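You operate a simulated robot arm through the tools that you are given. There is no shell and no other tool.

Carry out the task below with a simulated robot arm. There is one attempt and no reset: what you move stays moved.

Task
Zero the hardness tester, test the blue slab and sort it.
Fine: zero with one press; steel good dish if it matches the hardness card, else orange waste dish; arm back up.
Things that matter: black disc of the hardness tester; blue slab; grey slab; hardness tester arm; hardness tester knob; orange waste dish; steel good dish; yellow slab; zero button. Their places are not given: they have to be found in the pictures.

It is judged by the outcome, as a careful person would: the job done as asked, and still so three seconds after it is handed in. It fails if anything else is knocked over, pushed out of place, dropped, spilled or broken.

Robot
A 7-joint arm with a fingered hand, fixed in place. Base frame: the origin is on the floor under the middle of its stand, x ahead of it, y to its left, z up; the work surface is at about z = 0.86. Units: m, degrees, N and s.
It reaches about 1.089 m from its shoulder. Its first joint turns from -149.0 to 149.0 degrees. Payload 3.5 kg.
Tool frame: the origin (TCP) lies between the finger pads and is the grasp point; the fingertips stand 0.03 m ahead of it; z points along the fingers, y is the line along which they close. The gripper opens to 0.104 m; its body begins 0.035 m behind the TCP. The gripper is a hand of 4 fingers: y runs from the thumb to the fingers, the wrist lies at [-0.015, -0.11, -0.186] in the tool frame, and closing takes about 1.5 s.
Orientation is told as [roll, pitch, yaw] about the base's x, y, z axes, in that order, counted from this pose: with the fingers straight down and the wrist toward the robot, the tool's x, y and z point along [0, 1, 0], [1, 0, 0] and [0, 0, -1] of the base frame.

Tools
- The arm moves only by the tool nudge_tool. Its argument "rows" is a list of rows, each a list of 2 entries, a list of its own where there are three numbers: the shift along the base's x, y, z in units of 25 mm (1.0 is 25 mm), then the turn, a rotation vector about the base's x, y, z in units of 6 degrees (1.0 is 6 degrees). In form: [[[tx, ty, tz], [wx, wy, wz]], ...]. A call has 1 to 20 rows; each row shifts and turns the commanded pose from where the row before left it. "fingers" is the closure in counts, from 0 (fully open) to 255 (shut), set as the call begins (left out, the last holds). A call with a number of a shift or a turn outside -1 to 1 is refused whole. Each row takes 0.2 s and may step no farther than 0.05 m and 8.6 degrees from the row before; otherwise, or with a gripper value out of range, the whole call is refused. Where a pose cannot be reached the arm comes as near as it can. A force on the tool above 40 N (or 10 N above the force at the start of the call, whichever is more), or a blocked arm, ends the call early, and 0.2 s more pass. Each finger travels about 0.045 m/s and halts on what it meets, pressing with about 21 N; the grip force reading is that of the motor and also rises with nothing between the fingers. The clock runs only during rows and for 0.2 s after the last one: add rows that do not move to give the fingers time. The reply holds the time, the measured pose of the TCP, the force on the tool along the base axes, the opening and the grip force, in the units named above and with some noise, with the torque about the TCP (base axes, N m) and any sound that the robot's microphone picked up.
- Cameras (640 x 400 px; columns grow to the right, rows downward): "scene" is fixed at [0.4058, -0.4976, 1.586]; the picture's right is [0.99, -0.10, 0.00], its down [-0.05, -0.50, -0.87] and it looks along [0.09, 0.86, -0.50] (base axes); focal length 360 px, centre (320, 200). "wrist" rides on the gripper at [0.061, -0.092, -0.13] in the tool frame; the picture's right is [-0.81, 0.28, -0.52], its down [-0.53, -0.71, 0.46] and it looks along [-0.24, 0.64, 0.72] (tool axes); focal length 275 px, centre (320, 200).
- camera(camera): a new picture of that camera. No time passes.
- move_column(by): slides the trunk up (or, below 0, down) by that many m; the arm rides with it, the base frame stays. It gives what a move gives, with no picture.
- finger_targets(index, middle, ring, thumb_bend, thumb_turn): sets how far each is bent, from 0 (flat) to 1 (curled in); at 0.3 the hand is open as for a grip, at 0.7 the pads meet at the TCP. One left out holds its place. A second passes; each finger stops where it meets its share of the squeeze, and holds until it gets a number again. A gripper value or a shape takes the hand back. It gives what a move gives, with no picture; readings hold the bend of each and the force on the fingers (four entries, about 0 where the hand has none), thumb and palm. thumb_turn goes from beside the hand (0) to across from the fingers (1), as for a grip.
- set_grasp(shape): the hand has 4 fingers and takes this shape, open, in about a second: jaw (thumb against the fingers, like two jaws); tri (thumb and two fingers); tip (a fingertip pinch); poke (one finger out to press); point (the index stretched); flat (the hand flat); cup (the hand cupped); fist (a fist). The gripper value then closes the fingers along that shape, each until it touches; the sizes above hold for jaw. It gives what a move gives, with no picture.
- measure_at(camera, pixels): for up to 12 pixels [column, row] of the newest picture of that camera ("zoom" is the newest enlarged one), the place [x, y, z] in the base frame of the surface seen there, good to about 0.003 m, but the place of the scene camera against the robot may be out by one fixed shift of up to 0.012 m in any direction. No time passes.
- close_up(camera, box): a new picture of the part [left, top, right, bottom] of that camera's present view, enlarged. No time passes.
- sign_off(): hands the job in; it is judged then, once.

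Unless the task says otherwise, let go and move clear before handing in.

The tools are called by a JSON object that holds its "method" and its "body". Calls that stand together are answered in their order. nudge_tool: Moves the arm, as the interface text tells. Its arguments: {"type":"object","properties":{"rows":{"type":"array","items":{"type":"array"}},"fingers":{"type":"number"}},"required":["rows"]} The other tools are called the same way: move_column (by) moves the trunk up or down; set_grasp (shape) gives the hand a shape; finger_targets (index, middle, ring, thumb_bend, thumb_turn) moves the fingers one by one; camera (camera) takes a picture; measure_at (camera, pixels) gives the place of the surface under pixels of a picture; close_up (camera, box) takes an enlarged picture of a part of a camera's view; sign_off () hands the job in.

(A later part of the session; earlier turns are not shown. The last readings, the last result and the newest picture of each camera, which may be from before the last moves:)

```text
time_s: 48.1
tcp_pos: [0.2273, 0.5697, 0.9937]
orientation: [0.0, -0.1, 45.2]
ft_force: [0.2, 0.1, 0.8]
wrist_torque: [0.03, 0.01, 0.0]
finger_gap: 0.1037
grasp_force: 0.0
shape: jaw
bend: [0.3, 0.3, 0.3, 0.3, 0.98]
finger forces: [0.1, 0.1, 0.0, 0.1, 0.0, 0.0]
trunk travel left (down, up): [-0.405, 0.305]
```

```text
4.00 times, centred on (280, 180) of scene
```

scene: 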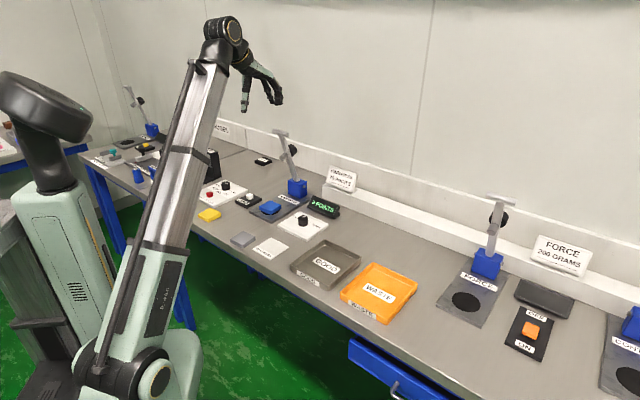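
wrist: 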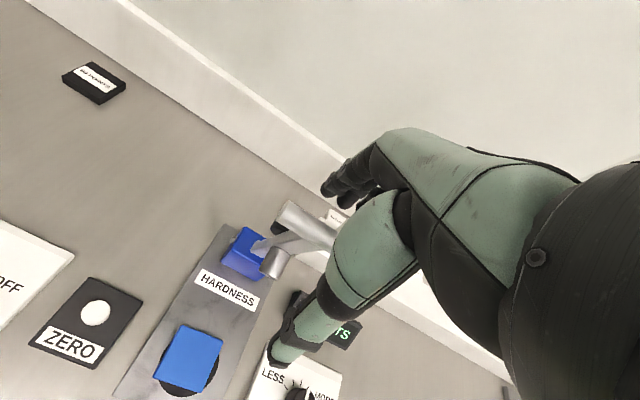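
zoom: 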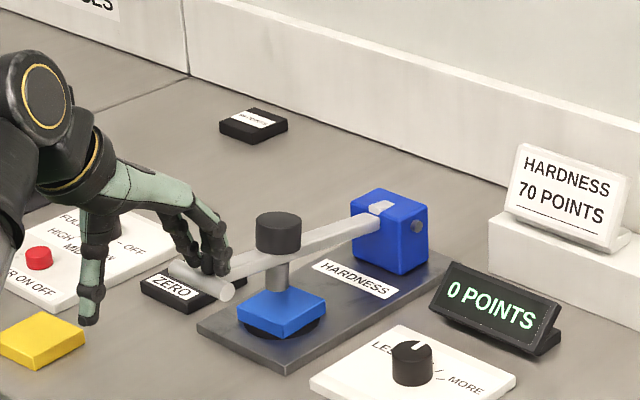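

The foot looks like it's touching or just above the slab, but the display still says 0 and there's no force. I'll press a little more.

{"method": "nudge_tool", "body": {"rows": [[[-0.03, -0.03, -0.15], [0, 0, 0]], [[-0.03, -0.03, -0.15], [0, 0, 0]]]}}

{"method": "close_up", "body": {"camera": "scene", "box": [210, 130, 350, 230]}}

```text
time_s: 48.7
tcp_pos: [0.2248, 0.5682, 0.9851]
orientation: [-0.1, -0.1, 45.1]
ft_force: [0.2, -1.2, 0.0]
wrist_torque: [0.0, 0.04, 0.0]
finger_gap: 0.1038
grasp_force: 0.1
shape: jaw
bend: [0.3, 0.3, 0.3, 0.3, 0.98]
finger forces: [0.0, 0.3, 0.1, 0.0, 0.1, 0.0]
trunk travel left (down, up): [-0.405, 0.305]
```

```text
4.00 times, centred on (280, 180) of scene
```

zoom: 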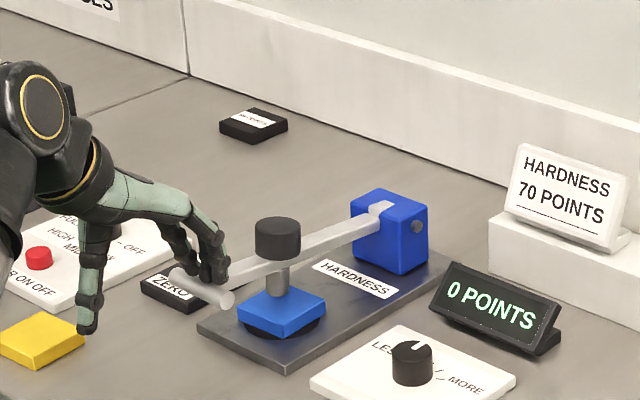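

The bar is still going down freely, so the foot hasn't quite reached the slab. I'll continue with small steps.

{"method": "nudge_tool", "body": {"rows": [[[-0.02, -0.02, -0.15], [0, 0, 0]], [[-0.02, -0.02, -0.15], [0, 0, 0]]]}}

{"method": "close_up", "body": {"camera": "scene", "box": [210, 130, 350, 230]}}

```text
time_s: 49.3
tcp_pos: [0.2247, 0.5666, 0.9769]
orientation: [-0.2, -0.2, 45.1]
ft_force: [1.0, 0.5, 0.1]
wrist_torque: [0.04, -0.03, 0.03]
finger_gap: 0.104
grasp_force: 0.0
shape: jaw
bend: [0.3, 0.3, 0.3, 0.3, 0.98]
finger forces: [0.0, 0.0, 0.1, 0.0, 0.0, 0.0]
trunk travel left (down, up): [-0.405, 0.305]
```

```text
4.00 times, centred on (280, 180) of scene
```

zoom: 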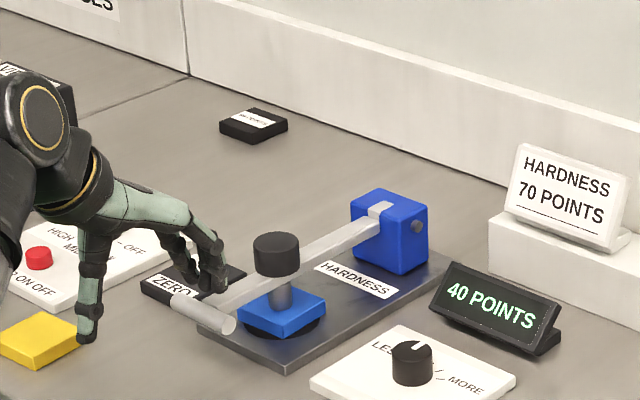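

The display has jumped to 40 POINTS, and the arm seems to be resting on the slab. I'll wait a couple of seconds for the reading to settle.

{"method": "nudge_tool", "body": {"rows": [[[0, 0, 0], [0, 0, 0]], [[0, 0, 0], [0, 0, 0]], [[0, 0, 0], [0, 0, 0]], [[0, 0, 0], [0, 0, 0]], [[0, 0, 0], [0, 0, 0]], [[0, 0, 0], [0, 0, 0]], [[0, 0, 0], [0, 0, 0]], [[0, 0, 0], [0, 0, 0]], [[0, 0, 0], [0, 0, 0]], [[0, 0, 0], [0, 0, 0]]]}}

{"method": "close_up", "body": {"camera": "scene", "box": [210, 130, 350, 230]}}

{"method": "camera", "body": {"camera": "wrist"}}

```text
time_s: 51.5
tcp_pos: [0.2245, 0.5671, 0.9768]
orientation: [-0.2, -0.2, 45.2]
ft_force: [0.9, 0.7, 0.2]
wrist_torque: [-0.01, 0.0, 0.02]
finger_gap: 0.1039
grasp_force: 0.0
shape: jaw
bend: [0.3, 0.3, 0.3, 0.3, 0.98]
finger forces: [0.0, 0.0, 0.0, 0.0, 0.0, 0.1]
trunk travel left (down, up): [-0.405, 0.305]
```

```text
4.00 times, centred on (280, 180) of scene
```

zoom: 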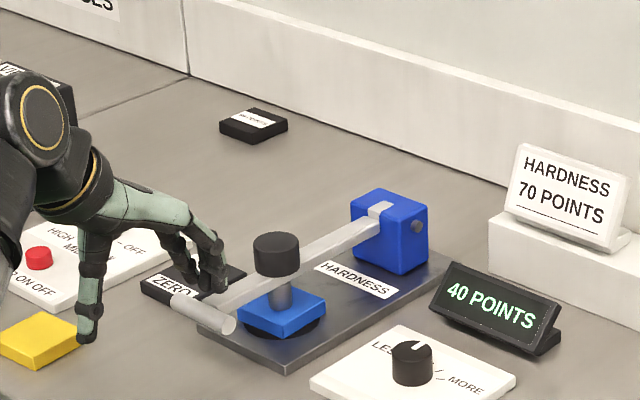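

```text
taken
```

wrist: 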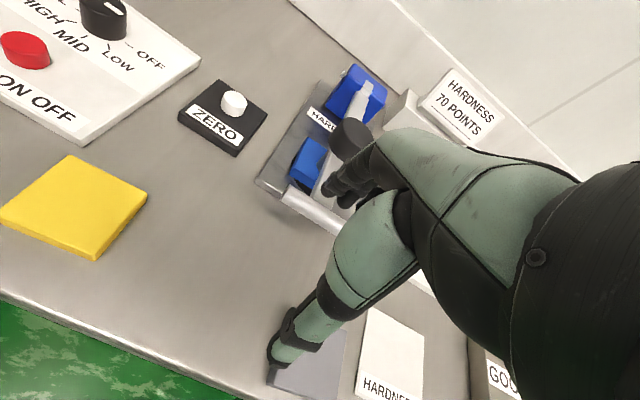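

The reading is steady at 40 POINTS with the arm resting on the slab under its own weight. To be sure the arm is fully down, I'll lower the fingertips gently onto the handle and see if the reading holds.

{"method": "nudge_tool", "body": {"rows": [[[0, 0, -0.2], [0, 0, 0]], [[0, 0, -0.15], [0, 0, 0]]]}}

{"method": "close_up", "body": {"camera": "scene", "box": [210, 150, 310, 230]}}

```text
time_s: 52.1
tcp_pos: [0.2255, 0.567, 0.9687]
orientation: [-0.1, -0.1, 45.2]
ft_force: [-0.4, 0.5, -0.7]
wrist_torque: [-0.02, 0.0, 0.0]
finger_gap: 0.1038
grasp_force: 0.1
shape: jaw
bend: [0.3, 0.3, 0.3, 0.3, 0.98]
finger forces: [0.0, 0.1, 0.0, 0.0, 0.0, 0.1]
trunk travel left (down, up): [-0.405, 0.305]
```

```text
5.00 times, centred on (260, 190) of scene
```

zoom: 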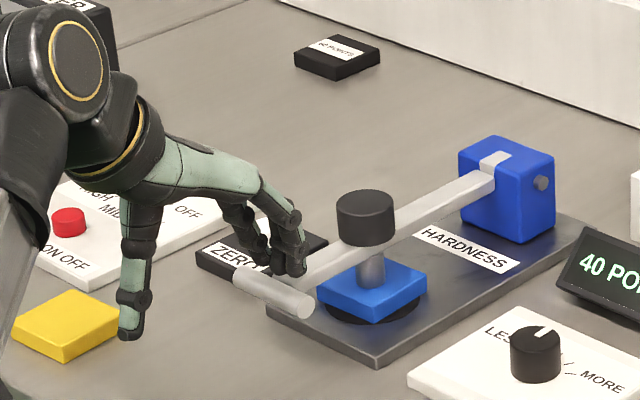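

The foot sits on the middle of the slab, and the fingertips hover just above the bar. I'll go down a few more millimetres for a light touch.

{"method": "nudge_tool", "body": {"rows": [[[0, 0, -0.12], [0, 0, 0]], [[0, 0, -0.12], [0, 0, 0]]]}}

{"method": "close_up", "body": {"camera": "scene", "box": [210, 130, 350, 230]}}

```text
time_s: 52.7
tcp_pos: [0.2233, 0.5679, 0.9627]
orientation: [-0.1, -0.1, 45.2]
ft_force: [0.0, 0.2, -0.1]
wrist_torque: [0.01, 0.02, 0.01]
finger_gap: 0.104
grasp_force: 0.1
shape: jaw
bend: [0.3, 0.3, 0.3, 0.3, 0.98]
finger forces: [0.1, 0.0, 0.0, 0.0, 0.1, 0.0]
trunk travel left (down, up): [-0.405, 0.305]
```

```text
4.00 times, centred on (280, 180) of scene
```

zoom: 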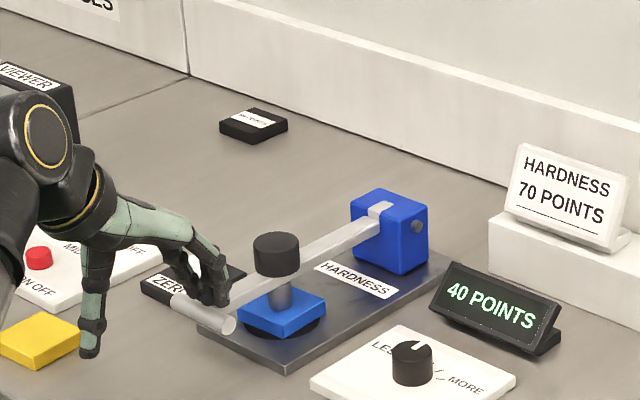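

Still 40 POINTS. One last light push of a few millimetres will confirm the arm is seated.

{"method": "nudge_tool", "body": {"rows": [[[0, 0, -0.1], [0, 0, 0]], [[0, 0, -0.1], [0, 0, 0]]]}}

{"method": "close_up", "body": {"camera": "scene", "box": [210, 130, 350, 230]}}

```text
time_s: 53.3
tcp_pos: [0.2243, 0.5679, 0.9586]
orientation: [0.0, -0.3, 45.1]
ft_force: [-0.2, -0.2, 6.7]
wrist_torque: [0.23, -0.29, 0.04]
finger_gap: 0.104
grasp_force: 0.1
shape: jaw
bend: [0.3, 0.3, 0.3, 0.3, 0.98]
finger forces: [1.1, 4.9, 0.0, 0.0, 0.1, 0.1]
trunk travel left (down, up): [-0.405, 0.305]
```

```text
4.00 times, centred on (280, 180) of scene
```

zoom: 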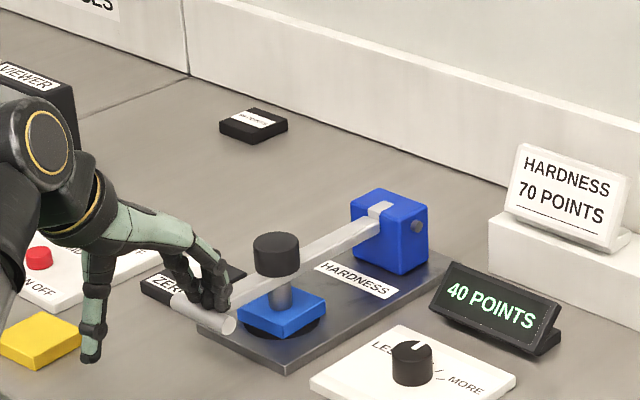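

With 6.7 N on the handle the display still reads 40 POINTS, so the result is firm: 40 against the card's 70 means waste. Now I'll lift the hand off the handle and try the flat shape, to raise the arm from underneath.

{"method": "nudge_tool", "body": {"rows": [[[0, 0, 0.3], [0, 0, 0]], [[0, 0, 0.6], [0, 0, 0]], [[0, 0, 0.9], [0, 0, 0]], [[-0.3, -0.3, 0.9], [0, 0, 0]], [[-0.7, -0.7, 0.9], [0, 0, 0]], [[-0.7, -0.7, 0.9], [0, 0, 0]], [[-0.7, -0.7, 0.9], [0, 0, 0]]]}}

{"method": "set_grasp", "body": {"shape": "flat"}}

{"method": "camera", "body": {"camera": "scene"}}

{"method": "camera", "body": {"camera": "wrist"}}

```text
time_s: 54.9
tcp_pos: [0.1671, 0.5057, 1.0932]
orientation: [-0.2, 0.0, 45.3]
ft_force: [0.7, -0.4, 0.5]
wrist_torque: [0.03, 0.01, -0.03]
finger_gap: 0.1039
grasp_force: 0.1
shape: jaw
bend: [0.3, 0.3, 0.3, 0.3, 0.98]
finger forces: [0.0, 0.0, 0.0, 0.0, 0.1, 0.0]
trunk travel left (down, up): [-0.405, 0.305]
```

```text
time_s: 55.8
tcp_pos: [0.1687, 0.5064, 1.0937]
orientation: [-0.1, -0.1, 45.2]
ft_force: [0.5, 0.3, 0.1]
wrist_torque: [0.02, 0.02, -0.03]
finger_gap: 0.096
grasp_force: 0.1
shape: flat
bend: [0.0, 0.0, 0.0, 0.39, 0.0]
finger forces: [0.0, 0.0, 0.1, 0.1, 0.1, 0.1]
trunk travel left (down, up): [-0.405, 0.305]
```

```text
taken
```

scene: 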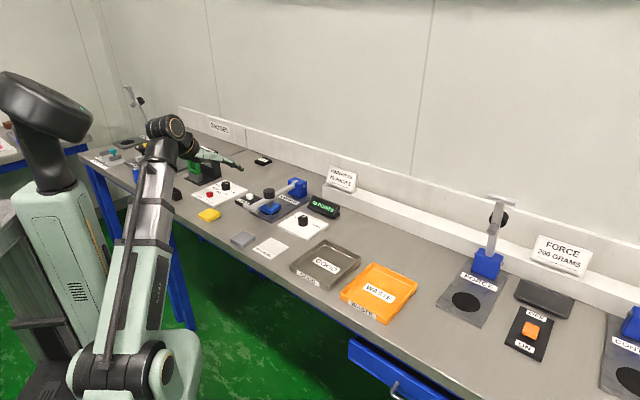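

```text
taken
```

wrist: 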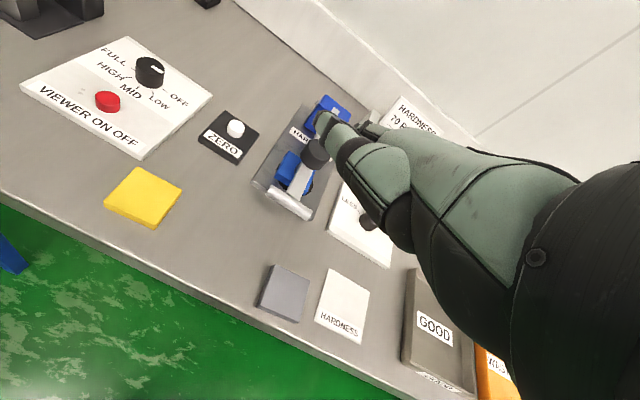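

{"method": "close_up", "body": {"camera": "scene", "box": [140, 105, 320, 235]}}

{"method": "close_up", "body": {"camera": "wrist", "box": [240, 80, 440, 260]}}

```text
3.08 times, centred on (230, 170) of scene
```

zoom: 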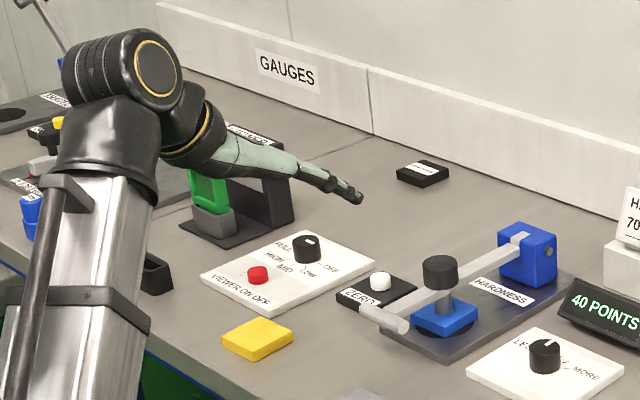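

```text
2.22 times, centred on (340, 170) of wrist
```

zoom: 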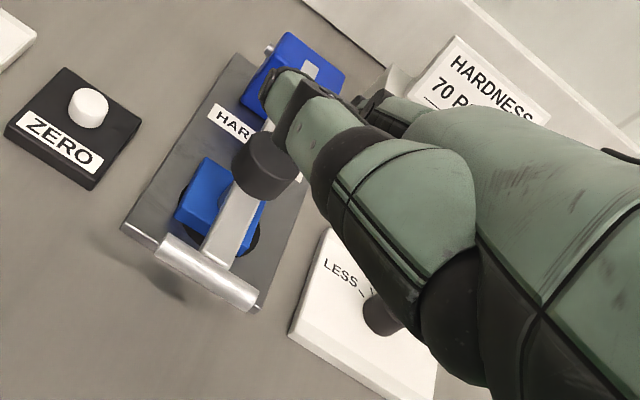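

The flat hand points forward and slightly down, with the thumb lying along its left side. I'll measure the fingertips, the thumb tip and the lowered T-handle.

{"method": "measure_at", "body": {"camera": "zoom", "pixels": [[275, 90], [300, 125], [345, 165], [400, 200], [375, 105], [410, 112], [165, 250], [205, 275], [250, 300], [215, 245], [240, 190], [420, 320]]}}

{"method": "measure_at", "body": {"camera": "scene", "pixels": [[241, 168], [239, 165], [234, 162], [228, 159], [220, 158], [210, 155], [200, 152], [251, 206], [258, 210]]}}

```text
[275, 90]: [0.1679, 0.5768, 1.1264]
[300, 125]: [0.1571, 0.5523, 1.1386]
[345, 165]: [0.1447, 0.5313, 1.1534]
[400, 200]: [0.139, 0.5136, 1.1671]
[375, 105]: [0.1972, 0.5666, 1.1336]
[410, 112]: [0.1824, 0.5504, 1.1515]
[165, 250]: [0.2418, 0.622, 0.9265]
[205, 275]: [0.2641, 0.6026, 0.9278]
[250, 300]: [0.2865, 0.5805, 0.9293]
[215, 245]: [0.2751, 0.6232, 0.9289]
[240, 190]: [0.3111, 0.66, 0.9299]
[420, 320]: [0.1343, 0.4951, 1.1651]
```

```text
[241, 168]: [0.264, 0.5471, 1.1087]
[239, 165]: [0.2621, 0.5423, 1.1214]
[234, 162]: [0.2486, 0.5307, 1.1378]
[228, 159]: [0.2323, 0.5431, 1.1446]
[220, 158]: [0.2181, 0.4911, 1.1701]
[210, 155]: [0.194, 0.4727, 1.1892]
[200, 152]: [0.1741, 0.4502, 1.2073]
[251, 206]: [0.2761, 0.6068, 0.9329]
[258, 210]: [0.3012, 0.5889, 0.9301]
```

The lowered T-handle axis is at about (0.267, 0.606, 0.920), leaving roughly 50 mm of space under it. The flat fingers slope about 35 degrees, so they can slide under from the front; I'll lower the hand in front of it first.

{"method": "nudge_tool", "body": {"rows": [[[0, 0, -0.9], [0, 0, 0]], [[0, 0, -0.9], [0, 0, 0]], [[0, 0, -0.9], [0, 0, 0]], [[0, 0, -0.9], [0, 0, 0]], [[0, 0, -0.9], [0, 0, 0]], [[0, 0, -0.9], [0, 0, 0]], [[0, 0, -0.9], [0, 0, 0]]]}}

{"method": "close_up", "body": {"camera": "scene", "box": [150, 130, 310, 260]}}

{"method": "camera", "body": {"camera": "wrist"}}

```text
time_s: 57.4
tcp_pos: [0.1651, 0.5063, 0.9357]
orientation: [-0.1, -0.1, 45.1]
ft_force: [0.8, 0.8, 0.7]
wrist_torque: [0.01, 0.04, 0.01]
finger_gap: 0.096
grasp_force: 0.0
shape: flat
bend: [0.0, 0.0, 0.0, 0.39, 0.0]
finger forces: [0.1, 0.1, 0.1, 0.1, 0.0, 0.0]
trunk travel left (down, up): [-0.405, 0.305]
```

```text
3.08 times, centred on (230, 195) of scene
```

zoom: 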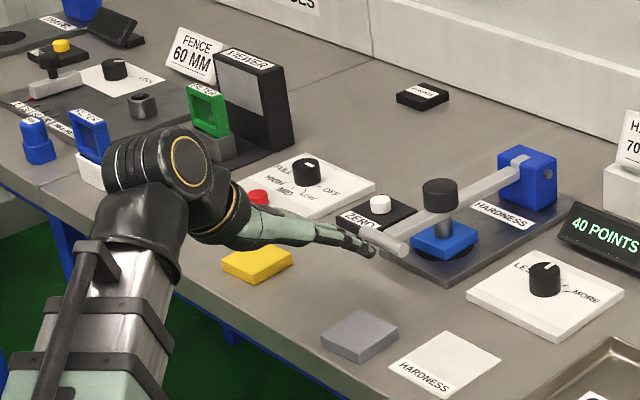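

```text
taken
```

wrist: 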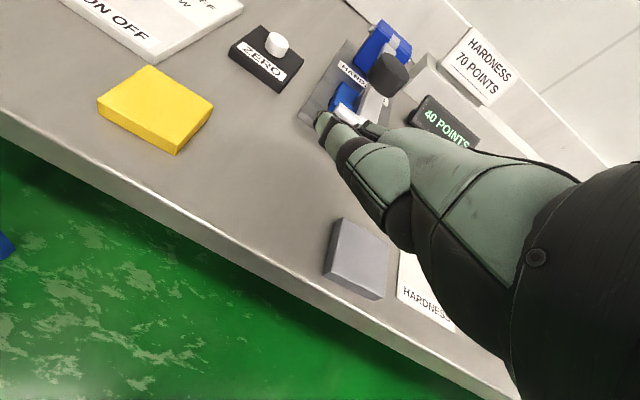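

The fingertips are in front of the handle, with clear space above the table. I'll lower another 40 mm and check the tip height.

{"method": "nudge_tool", "body": {"rows": [[[0, 0, -0.8], [0, 0, 0]], [[0, 0, -0.8], [0, 0, 0]]]}}

{"method": "close_up", "body": {"camera": "scene", "box": [200, 170, 290, 240]}}

```text
time_s: 58.0
tcp_pos: [0.1661, 0.5079, 0.896]
orientation: [-0.1, -0.2, 45.2]
ft_force: [0.5, 0.2, 0.6]
wrist_torque: [-0.01, 0.0, 0.03]
finger_gap: 0.0961
grasp_force: 0.0
shape: flat
bend: [0.0, 0.0, 0.0, 0.39, 0.0]
finger forces: [0.0, 0.0, 0.1, 0.0, 0.0, 0.1]
trunk travel left (down, up): [-0.405, 0.305]
```

```text
5.71 times, centred on (245, 205) of scene
```

zoom: 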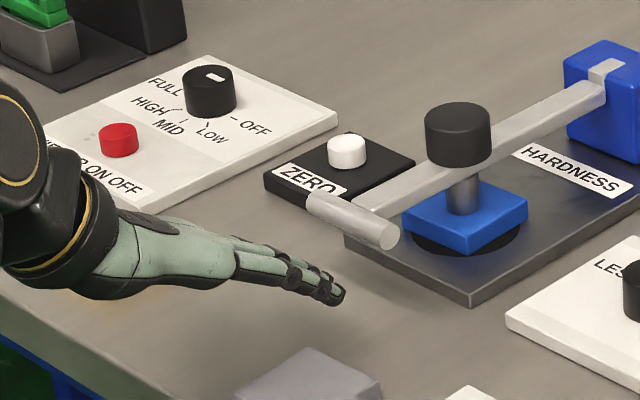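

{"method": "measure_at", "body": {"camera": "zoom", "pixels": [[335, 298], [342, 288], [325, 280], [300, 270], [270, 255], [235, 265], [380, 230], [320, 200], [350, 215], [310, 365]]}}

```text
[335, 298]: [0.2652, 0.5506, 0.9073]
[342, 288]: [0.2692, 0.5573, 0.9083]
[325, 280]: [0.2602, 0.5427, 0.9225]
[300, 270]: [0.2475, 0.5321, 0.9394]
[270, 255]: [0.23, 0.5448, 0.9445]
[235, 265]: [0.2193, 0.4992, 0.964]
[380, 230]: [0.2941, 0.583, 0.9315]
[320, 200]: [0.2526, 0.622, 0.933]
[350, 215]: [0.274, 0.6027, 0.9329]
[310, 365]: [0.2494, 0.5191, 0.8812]
```

The ring fingertip's bottom is at about z 0.902 and the handle's underside at about 0.911. I'll go down 22 mm more, then slide forward under the handle.

{"method": "nudge_tool", "body": {"rows": [[[0, 0, -0.5], [0, 0, 0]], [[0, 0, -0.38], [0, 0, 0]]]}}

{"method": "nudge_tool", "body": {"rows": [[[0.4, 0.4, 0], [0, 0, 0]], [[0.4, 0.4, 0], [0, 0, 0]], [[0.4, 0.4, 0], [0, 0, 0]], [[0.35, 0.35, 0], [0, 0, 0]]]}}

{"method": "close_up", "body": {"camera": "scene", "box": [200, 170, 290, 240]}}

{"method": "camera", "body": {"camera": "wrist"}}

```text
time_s: 58.6
tcp_pos: [0.1675, 0.5074, 0.8743]
orientation: [0.0, -0.1, 45.3]
ft_force: [-0.3, 0.4, 0.4]
wrist_torque: [0.01, -0.03, 0.02]
finger_gap: 0.0962
grasp_force: 0.1
shape: flat
bend: [0.0, 0.0, 0.0, 0.39, 0.0]
finger forces: [0.0, 0.1, 0.1, 0.0, 0.0, 0.0]
trunk travel left (down, up): [-0.405, 0.305]
```

```text
time_s: 59.6
tcp_pos: [0.204, 0.5456, 0.8725]
orientation: [-0.1, -0.1, 45.2]
ft_force: [0.4, 0.4, 0.2]
wrist_torque: [-0.02, -0.01, 0.03]
finger_gap: 0.0961
grasp_force: 0.2
shape: flat
bend: [0.0, 0.0, 0.0, 0.39, 0.0]
finger forces: [0.0, 0.0, 0.0, 0.0, 0.0, 0.1]
trunk travel left (down, up): [-0.405, 0.305]
```

```text
5.71 times, centred on (245, 205) of scene
```

zoom: 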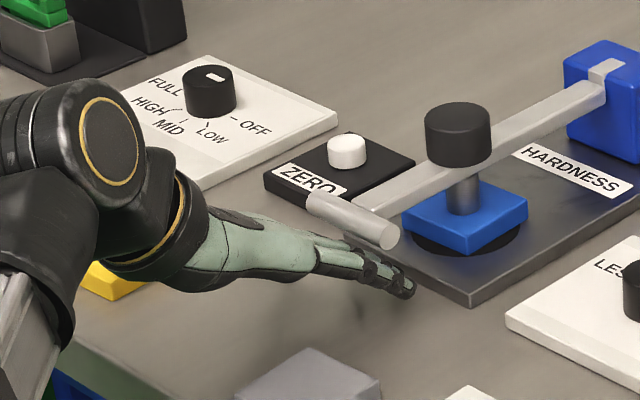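

```text
taken
```

wrist: 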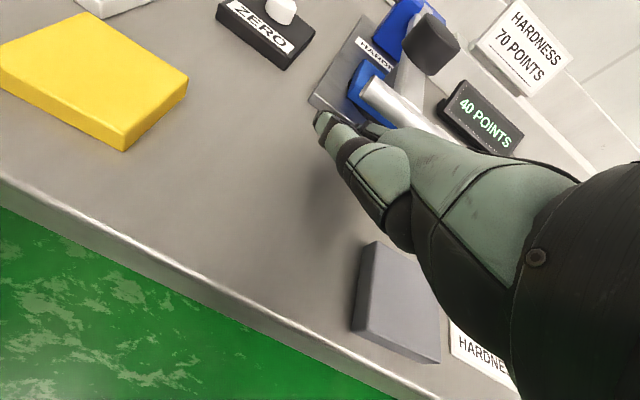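

The fingers are now under the T-handle, between it and the table. I'll begin lifting gently along the arc and watch the handle rise.

{"method": "nudge_tool", "body": {"rows": [[[0.06, 0.06, 0.3], [0, 0, 0]], [[0.06, 0.06, 0.3], [0, 0, 0]], [[0.06, 0.06, 0.4], [0, 0, 0]]]}}

{"method": "close_up", "body": {"camera": "scene", "box": [200, 150, 330, 240]}}

```text
time_s: 60.4
tcp_pos: [0.2088, 0.5503, 0.8995]
orientation: [-0.2, 0.0, 45.2]
ft_force: [-2.3, -3.5, -3.8]
wrist_torque: [-0.03, 0.07, -0.05]
finger_gap: 0.0963
grasp_force: 0.0
shape: flat
bend: [0.0, 0.0, 0.0, 0.39, 0.0]
finger forces: [0.0, 5.0, 0.0, 0.0, 0.0, 0.1]
trunk travel left (down, up): [-0.405, 0.305]
```

```text
4.44 times, centred on (265, 195) of scene
```

zoom: 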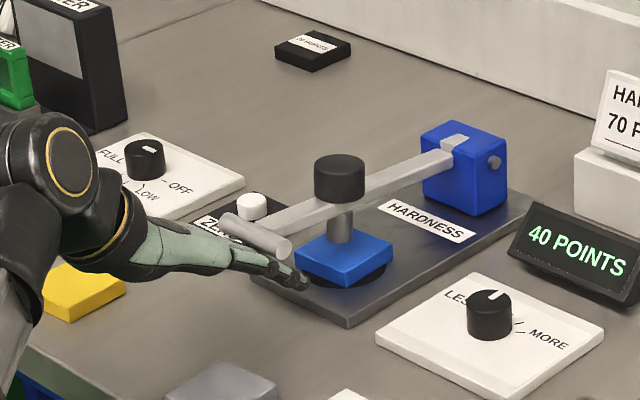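

The middle finger is bearing 5 N on the handle, mostly along the finger's normal, and the arm hasn't lifted yet. I'll lift straight up a little more and check again.

{"method": "nudge_tool", "body": {"rows": [[[-0.04, -0.04, 0.25], [0, 0, 0]], [[0, 0, 0.25], [0, 0, 0]]]}}

{"method": "close_up", "body": {"camera": "scene", "box": [200, 150, 330, 240]}}

```text
time_s: 61.0
tcp_pos: [0.2075, 0.5503, 0.9108]
orientation: [0.0, -0.1, 45.3]
ft_force: [-0.5, -1.2, -2.5]
wrist_torque: [-0.09, 0.1, 0.0]
finger_gap: 0.0958
grasp_force: 0.0
shape: flat
bend: [0.0, 0.0, 0.0, 0.39, 0.0]
finger forces: [0.0, 2.8, 0.0, 0.0, 0.0, 0.1]
trunk travel left (down, up): [-0.405, 0.305]
```

```text
4.44 times, centred on (265, 195) of scene
```

zoom: 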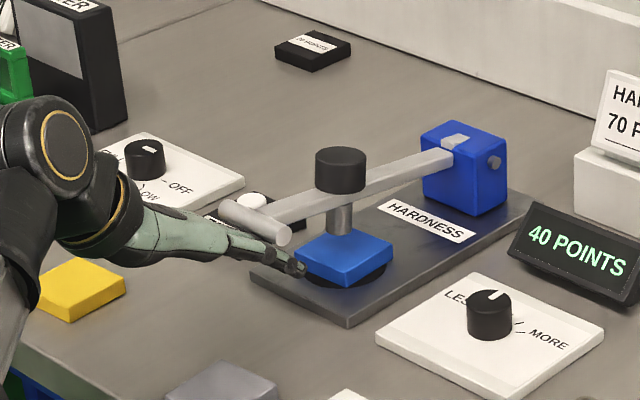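

The arm is lifting: the counterweight has risen at (340,160) and the foot is coming off the slab. I'll carry on along the arc.

{"method": "nudge_tool", "body": {"rows": [[[0.12, 0.12, 0.6], [0, 0, 0]], [[0.15, 0.15, 0.75], [0, 0, 0]], [[0.16, 0.16, 0.75], [0, 0, 0]]]}}

{"method": "close_up", "body": {"camera": "scene", "box": [200, 120, 340, 230]}}

```text
time_s: 61.8
tcp_pos: [0.2189, 0.5608, 0.9655]
orientation: [-0.1, -0.2, 45.2]
ft_force: [-1.8, -0.9, -1.8]
wrist_torque: [0.0, 0.03, 0.0]
finger_gap: 0.0958
grasp_force: 0.0
shape: flat
bend: [0.0, 0.0, 0.0, 0.39, 0.0]
finger forces: [0.1, 3.2, 0.0, 0.0, 0.0, 0.1]
trunk travel left (down, up): [-0.405, 0.305]
```

```text
3.64 times, centred on (270, 175) of scene
```

zoom: 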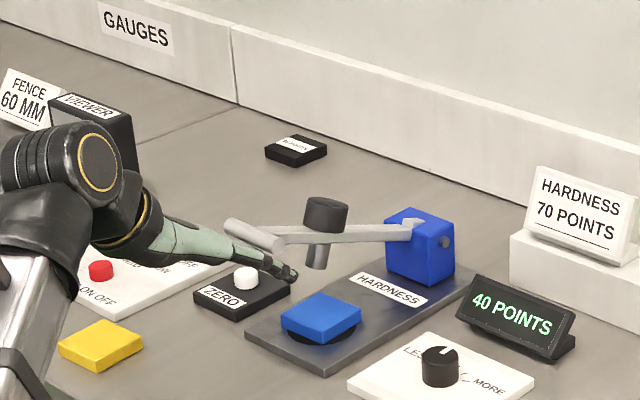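

The arm follows the fingers steadily at about 3 N, and the slab stays in place on the disc. I'll continue upward.

{"method": "nudge_tool", "body": {"rows": [[[0.273, 0.273, 0.744], [0, 0, 0]], [[0.273, 0.273, 0.744], [0, 0, 0]], [[0.273, 0.273, 0.744], [0, 0, 0]]]}}

{"method": "close_up", "body": {"camera": "scene", "box": [200, 110, 340, 220]}}

```text
time_s: 62.6
tcp_pos: [0.2398, 0.5813, 1.0191]
orientation: [-0.1, 0.0, 45.2]
ft_force: [-0.4, -0.6, -2.9]
wrist_torque: [-0.07, 0.12, -0.01]
finger_gap: 0.0959
grasp_force: 0.0
shape: flat
bend: [0.0, 0.0, 0.0, 0.39, 0.0]
finger forces: [0.1, 2.3, 0.1, 0.1, 0.1, 0.0]
trunk travel left (down, up): [-0.405, 0.305]
```

```text
3.64 times, centred on (270, 165) of scene
```

zoom: 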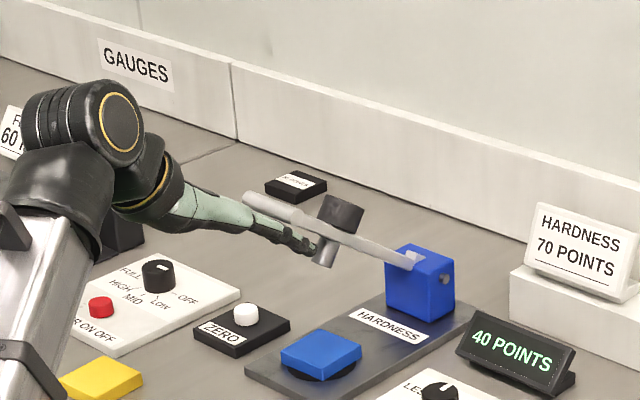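

The arm is at roughly 50 degrees and rising smoothly. From here it needs more forward push, so I'll follow the arc on to about 35 degrees.

{"method": "nudge_tool", "body": {"rows": [[[0.435, 0.435, 0.728], [0, 0, 0]], [[0.435, 0.435, 0.728], [0, 0, 0]], [[0.379, 0.379, 0.516], [0, 0, 0]]]}}

{"method": "close_up", "body": {"camera": "scene", "box": [200, 90, 340, 210]}}

```text
time_s: 63.4
tcp_pos: [0.2724, 0.6133, 1.0702]
orientation: [-0.1, -0.1, 45.2]
ft_force: [-0.5, -1.2, -2.2]
wrist_torque: [-0.09, 0.12, 0.0]
finger_gap: 0.0959
grasp_force: 0.0
shape: flat
bend: [0.0, 0.01, 0.0, 0.39, 0.0]
finger forces: [0.1, 2.0, 0.1, 0.0, 0.0, 0.0]
trunk travel left (down, up): [-0.405, 0.305]
```

```text
3.33 times, centred on (270, 150) of scene
```

zoom: 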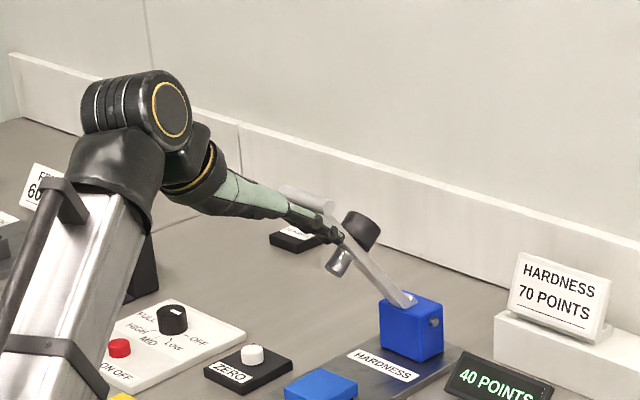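

It's at about 38 degrees now, with 2 N on the middle finger. I'll go on toward 25 degrees.

{"method": "nudge_tool", "body": {"rows": [[[0.404, 0.404, 0.42], [0, 0, 0]], [[0.404, 0.404, 0.42], [0, 0, 0]], [[0.404, 0.404, 0.42], [0, 0, 0]]]}}

{"method": "close_up", "body": {"camera": "scene", "box": [200, 90, 340, 210]}}

{"method": "camera", "body": {"camera": "wrist"}}

```text
time_s: 64.2
tcp_pos: [0.2992, 0.6428, 1.0998]
orientation: [-0.1, -0.1, 45.2]
ft_force: [-0.5, -1.0, -2.0]
wrist_torque: [-0.1, 0.13, 0.0]
finger_gap: 0.096
grasp_force: 0.1
shape: flat
bend: [0.0, 0.02, 0.0, 0.39, 0.0]
finger forces: [0.0, 2.2, 0.0, 0.0, 0.1, 0.0]
trunk travel left (down, up): [-0.405, 0.305]
```

```text
3.33 times, centred on (270, 150) of scene
```

zoom: 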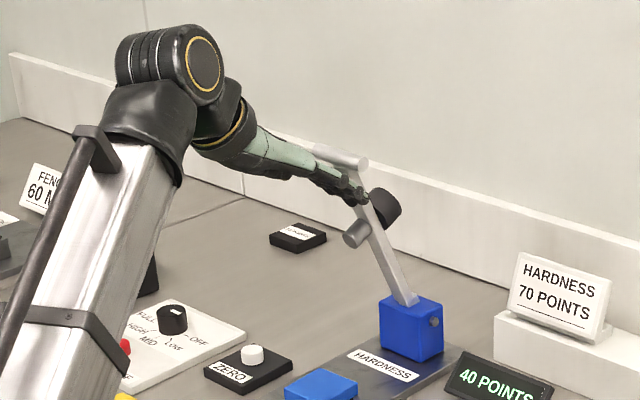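

```text
taken
```

wrist: 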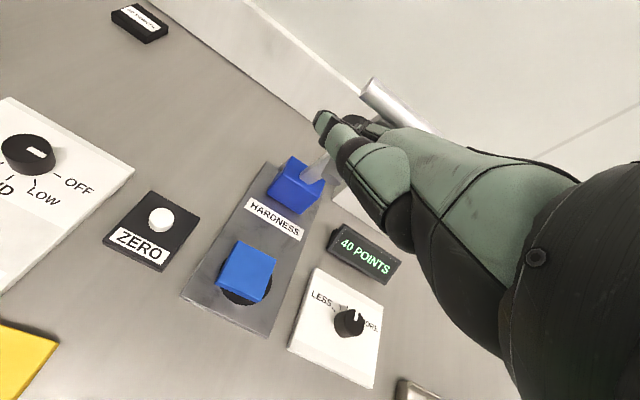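

The arm is at about 25 degrees; its starting lean was about 17. I'll push a little farther and compare the handle with its original place.

{"method": "nudge_tool", "body": {"rows": [[[0.3, 0.3, 0.22], [0, 0, 0]], [[0.3, 0.3, 0.22], [0, 0, 0]]]}}

{"method": "close_up", "body": {"camera": "scene", "box": [210, 110, 350, 240]}}

{"method": "measure_at", "body": {"camera": "zoom", "pixels": [[300, 62], [330, 70], [344, 72], [350, 150], [380, 215]]}}

```text
time_s: 64.8
tcp_pos: [0.3143, 0.6578, 1.1114]
orientation: [-0.1, -0.1, 45.3]
ft_force: [-2.1, -1.5, 0.1]
wrist_torque: [-0.11, 0.12, -0.03]
finger_gap: 0.0962
grasp_force: 0.1
shape: flat
bend: [0.0, 0.02, 0.0, 0.39, 0.0]
finger forces: [0.0, 2.1, 0.0, 0.0, 0.1, 0.1]
trunk travel left (down, up): [-0.405, 0.305]
```

```text
3.08 times, centred on (280, 175) of scene
```

zoom: 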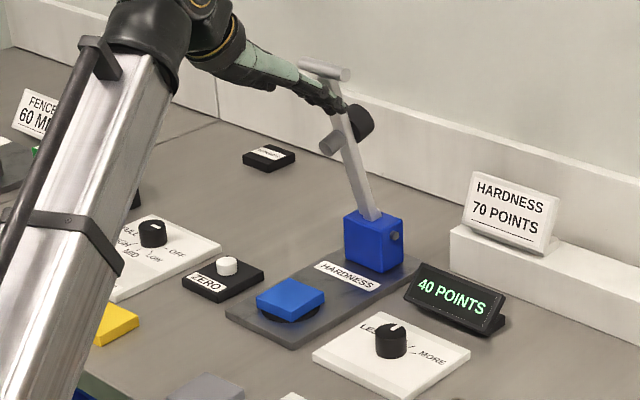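

```text
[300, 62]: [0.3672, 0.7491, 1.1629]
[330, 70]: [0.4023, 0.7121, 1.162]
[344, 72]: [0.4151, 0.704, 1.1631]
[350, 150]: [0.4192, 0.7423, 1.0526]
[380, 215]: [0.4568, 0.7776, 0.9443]
```

The T-handle is back at its starting place, within about 2 mm in the same view. I'll draw the hand straight back from under it and see that the arm stays up.

{"method": "nudge_tool", "body": {"rows": [[[-0.2, -0.2, -0.05], [0, 0, 0]], [[-0.4, -0.4, -0.1], [0, 0, 0]], [[-0.6, -0.6, 0], [0, 0, 0]], [[-0.7, -0.7, 0], [0, 0, 0]], [[-0.7, -0.7, 0], [0, 0, 0]], [[-0.7, -0.7, 0], [0, 0, 0]], [[-0.7, -0.7, 0], [0, 0, 0]]]}}

{"method": "close_up", "body": {"camera": "scene", "box": [210, 110, 350, 240]}}

{"method": "camera", "body": {"camera": "wrist"}}

```text
time_s: 66.4
tcp_pos: [0.2152, 0.558, 1.1065]
orientation: [0.0, -0.2, 45.2]
ft_force: [-0.6, 0.3, -0.3]
wrist_torque: [0.0, -0.01, 0.01]
finger_gap: 0.0955
grasp_force: 0.0
shape: flat
bend: [0.0, 0.0, 0.0, 0.39, 0.0]
finger forces: [0.1, 0.1, 0.0, 0.1, 0.1, 0.1]
trunk travel left (down, up): [-0.405, 0.305]
```

```text
3.08 times, centred on (280, 175) of scene
```

zoom: 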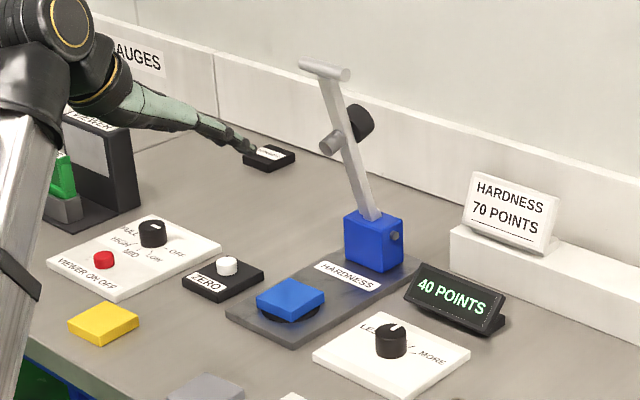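

```text
taken
```

wrist: 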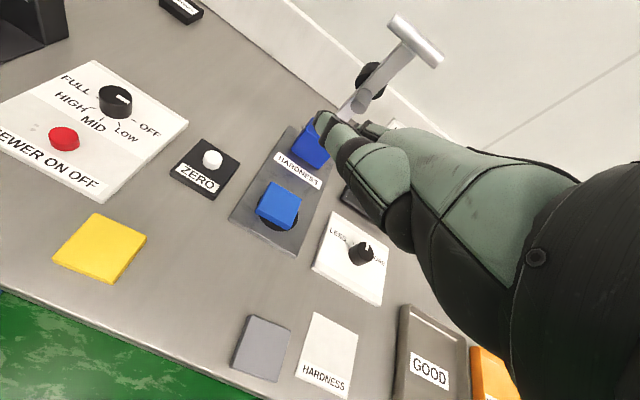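

The tester arm stays up where it started, and the display still holds 40 POINTS. Next I'll take the blue slab off the disc and into the orange waste dish, beginning with the jaw shape and a fresh measurement of the slab.

{"method": "set_grasp", "body": {"shape": "jaw"}}

{"method": "close_up", "body": {"camera": "wrist", "box": [220, 150, 340, 260]}}

```text
time_s: 67.3
tcp_pos: [0.2149, 0.5576, 1.1048]
orientation: [-0.1, 0.0, 45.2]
ft_force: [0.2, 1.0, -0.6]
wrist_torque: [-0.01, 0.02, 0.0]
finger_gap: 0.1037
grasp_force: 0.1
shape: jaw
bend: [0.3, 0.3, 0.3, 0.3, 0.97]
finger forces: [0.0, 0.1, 0.0, 0.0, 0.0, 0.1]
trunk travel left (down, up): [-0.405, 0.305]
```

```text
3.64 times, centred on (280, 205) of wrist
```

zoom: 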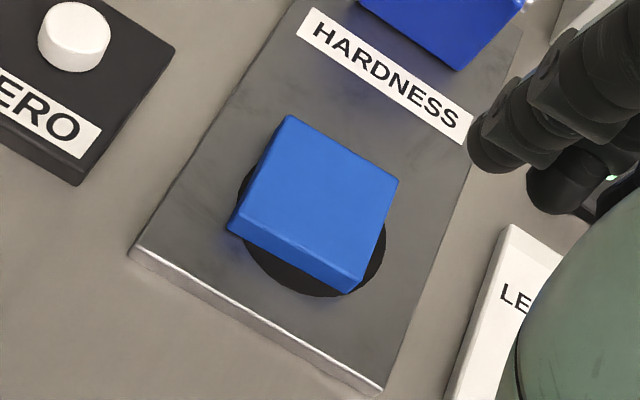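

{"method": "measure_at", "body": {"camera": "zoom", "pixels": [[290, 120], [393, 183], [360, 275], [240, 220], [318, 195], [340, 152], [262, 170], [378, 230], [300, 248], [130, 250], [375, 385]]}}

{"method": "measure_at", "body": {"camera": "scene", "pixels": [[380, 291], [350, 290], [378, 265], [414, 283], [385, 318], [345, 298], [375, 268], [412, 290], [382, 312], [327, 262]]}}

{"method": "close_up", "body": {"camera": "scene", "box": [280, 230, 430, 330]}}

```text
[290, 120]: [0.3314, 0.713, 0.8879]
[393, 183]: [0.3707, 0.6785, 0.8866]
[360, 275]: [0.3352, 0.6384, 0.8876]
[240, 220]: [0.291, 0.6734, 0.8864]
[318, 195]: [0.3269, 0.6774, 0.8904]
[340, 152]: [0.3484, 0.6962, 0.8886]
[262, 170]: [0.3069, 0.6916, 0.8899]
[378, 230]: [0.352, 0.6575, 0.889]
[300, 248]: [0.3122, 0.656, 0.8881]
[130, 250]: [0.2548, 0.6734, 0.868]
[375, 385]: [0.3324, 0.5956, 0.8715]
```

```text
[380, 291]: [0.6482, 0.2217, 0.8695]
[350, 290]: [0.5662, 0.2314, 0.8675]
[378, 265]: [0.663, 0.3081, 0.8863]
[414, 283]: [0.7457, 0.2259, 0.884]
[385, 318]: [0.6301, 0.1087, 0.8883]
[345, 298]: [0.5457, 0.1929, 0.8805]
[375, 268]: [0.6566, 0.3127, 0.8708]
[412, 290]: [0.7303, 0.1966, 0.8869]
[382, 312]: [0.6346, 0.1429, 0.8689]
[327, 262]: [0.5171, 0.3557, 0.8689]
```

```text
4.00 times, centred on (355, 280) of scene
```

zoom: 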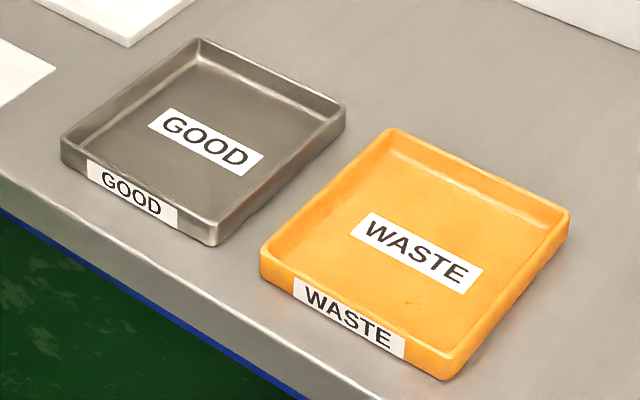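

The slab's centre on the disc is (0.332, 0.676), turned about 48 degrees, and the waste dish's middle is around (0.64, 0.21). I'll go back in along the way I came out, toward a point just above the slab.

{"method": "nudge_tool", "body": {"rows": [[[0.47, 0.478, -0.91], [0, 0, 0.173]], [[0.47, 0.478, -0.91], [0, 0, 0.173]], [[0.47, 0.478, -0.91], [0, 0, 0.173]], [[0.7, 0.7, -0.8], [0, 0, 0]], [[0.7, 0.7, -0.8], [0, 0, 0]], [[0.7, 0.7, -0.8], [0, 0, 0]], [[0.7, 0.7, -0.6], [0, 0, 0]], [[0.6, 0.6, -0.5], [0, 0, 0]], [[0, 0, 0], [0, 0, 0]]]}}

{"method": "close_up", "body": {"camera": "scene", "box": [220, 120, 340, 230]}}

{"method": "camera", "body": {"camera": "wrist"}}

```text
time_s: 69.3
tcp_pos: [0.3359, 0.6792, 0.9495]
orientation: [-0.1, -0.2, 48.3]
ft_force: [-0.2, -0.3, -0.3]
wrist_torque: [0.02, 0.0, -0.02]
finger_gap: 0.1037
grasp_force: 0.0
shape: jaw
bend: [0.3, 0.3, 0.3, 0.3, 0.97]
finger forces: [0.0, 0.0, 0.0, 0.0, 0.0, 0.1]
trunk travel left (down, up): [-0.405, 0.305]
```

```text
3.64 times, centred on (280, 175) of scene
```

zoom: 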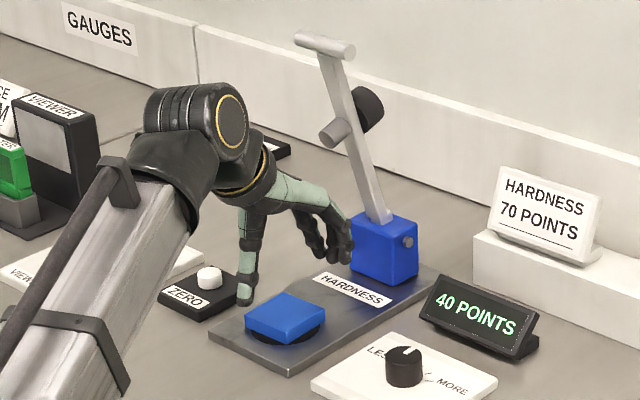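

```text
taken
```

wrist: 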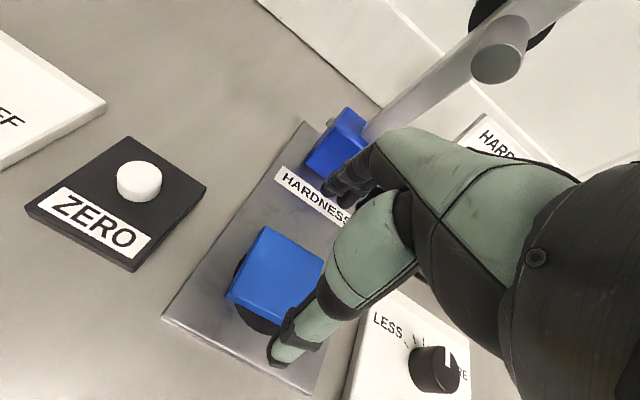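

The hand is above the slab and clear of the foot and the bar. I'll lower to TCP z of about 0.905 and close the jaw.

{"method": "nudge_tool", "body": {"rows": [[[-0.08, 0, -0.7], [0, 0, 0]], [[0, 0, -0.7], [0, 0, 0]], [[0, 0, -0.34], [0, 0, 0]]]}}

{"method": "nudge_tool", "body": {"rows": [[[0, 0, 0], [0, 0, 0]], [[0, 0, 0], [0, 0, 0]], [[0, 0, 0], [0, 0, 0]], [[0, 0, 0], [0, 0, 0]], [[0, 0, 0], [0, 0, 0]], [[0, 0, 0], [0, 0, 0]], [[0, 0, 0], [0, 0, 0]]], "fingers": 190}}

{"method": "close_up", "body": {"camera": "scene", "box": [240, 160, 320, 230]}}

{"method": "camera", "body": {"camera": "wrist"}}

```text
time_s: 70.1
tcp_pos: [0.3341, 0.6779, 0.9092]
orientation: [-0.2, -0.2, 48.3]
ft_force: [-0.6, 0.9, -0.1]
wrist_torque: [0.01, -0.02, 0.03]
finger_gap: 0.1041
grasp_force: 0.1
shape: jaw
bend: [0.3, 0.3, 0.3, 0.3, 0.97]
finger forces: [0.0, 0.0, 0.0, 0.0, 0.0, 0.0]
trunk travel left (down, up): [-0.405, 0.305]
```

```text
time_s: 71.7
tcp_pos: [0.3344, 0.6781, 0.9079]
orientation: [-0.2, -0.1, 48.2]
ft_force: [0.0, 0.2, -0.4]
wrist_torque: [-0.01, 0.02, 0.01]
finger_gap: 0.0541
grasp_force: 20.7
shape: jaw
bend: [0.74, 0.47, 0.44, 0.65, 1.0]
finger forces: [10.7, 5.8, 2.5, 0.0, 19.1, 0.0]
trunk travel left (down, up): [-0.405, 0.305]
```

```text
5.71 times, centred on (280, 195) of scene
```

zoom: 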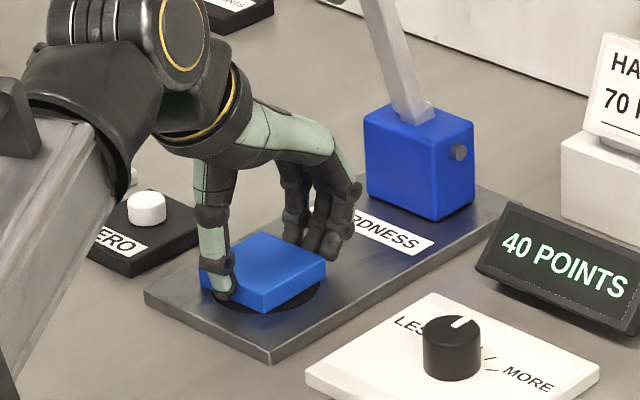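

```text
taken
```

wrist: 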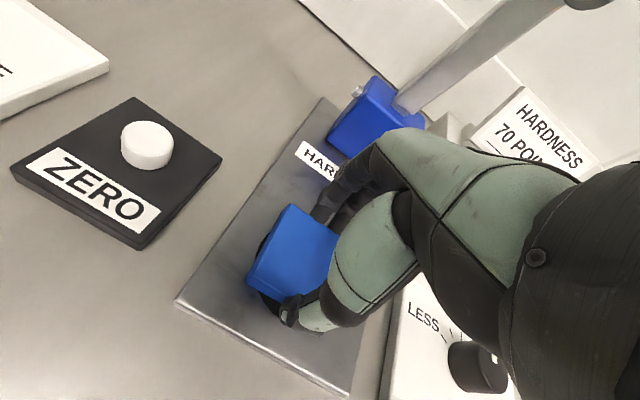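

The slab is gripped again at 54 mm with 19 N. I'll lift it straight up off the disc, then draw back away from the tester arm.

{"method": "nudge_tool", "body": {"rows": [[[0, 0, 0.3], [0, 0, 0]], [[0, 0, 0.5], [0, 0, 0]], [[0, 0, 0.7], [0, 0, 0]], [[-0.5, -0.5, 0.5], [0, 0, 0]], [[-0.7, -0.7, 0.6], [0, 0, 0]], [[-0.7, -0.7, 0.8], [0, 0, 0]], [[-0.7, -0.7, 0.8], [0, 0, 0]], [[-0.7, -0.7, 0.8], [0, 0, 0]]]}}

{"method": "camera", "body": {"camera": "scene"}}

{"method": "camera", "body": {"camera": "wrist"}}

```text
time_s: 73.5
tcp_pos: [0.2499, 0.5967, 1.0334]
orientation: [-0.1, 0.0, 48.4]
ft_force: [0.0, -0.1, -1.0]
wrist_torque: [0.0, 0.0, 0.01]
finger_gap: 0.0543
grasp_force: 21.1
shape: jaw
bend: [0.74, 0.47, 0.45, 0.65, 1.0]
finger forces: [10.7, 5.8, 2.5, 0.0, 19.2, 0.0]
trunk travel left (down, up): [-0.405, 0.305]
```

```text
taken
```

scene: 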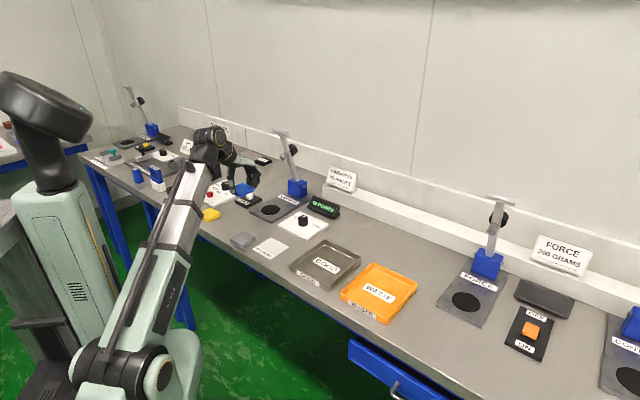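

```text
taken
```

wrist: 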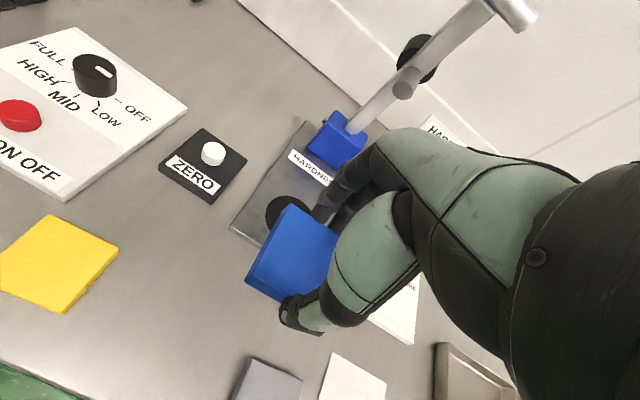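

The slab is held securely and clear of the tester. I'll carry it toward the waste dish in two stages, at about z 1.04.

{"method": "nudge_tool", "body": {"rows": [[[0.77, -0.77, 0.04], [0, 0, 0]], [[0.77, -0.77, 0.04], [0, 0, 0]], [[0.77, -0.77, 0.04], [0, 0, 0]], [[0.77, -0.77, 0.04], [0, 0, 0]], [[0.77, -0.77, 0.04], [0, 0, 0]], [[0.77, -0.77, 0.04], [0, 0, 0]], [[0.77, -0.77, 0.04], [0, 0, 0]], [[0.77, -0.77, 0.04], [0, 0, 0]], [[0.77, -0.77, 0], [0, 0, 0]], [[0.77, -0.77, 0], [0, 0, 0]]]}}

{"method": "camera", "body": {"camera": "scene"}}

```text
time_s: 75.7
tcp_pos: [0.4433, 0.4019, 1.0397]
orientation: [-0.2, -0.1, 48.4]
ft_force: [-0.1, 0.5, -0.6]
wrist_torque: [-0.03, 0.0, -0.02]
finger_gap: 0.0541
grasp_force: 20.3
shape: jaw
bend: [0.74, 0.47, 0.45, 0.65, 0.99]
finger forces: [10.8, 5.7, 2.3, 0.0, 19.1, 0.0]
trunk travel left (down, up): [-0.405, 0.305]
```

```text
taken
```

scene: 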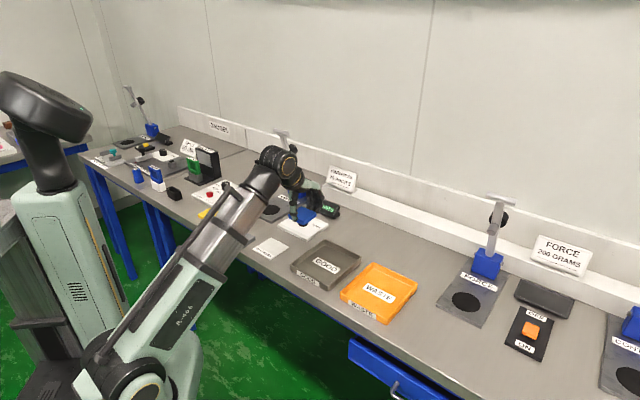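

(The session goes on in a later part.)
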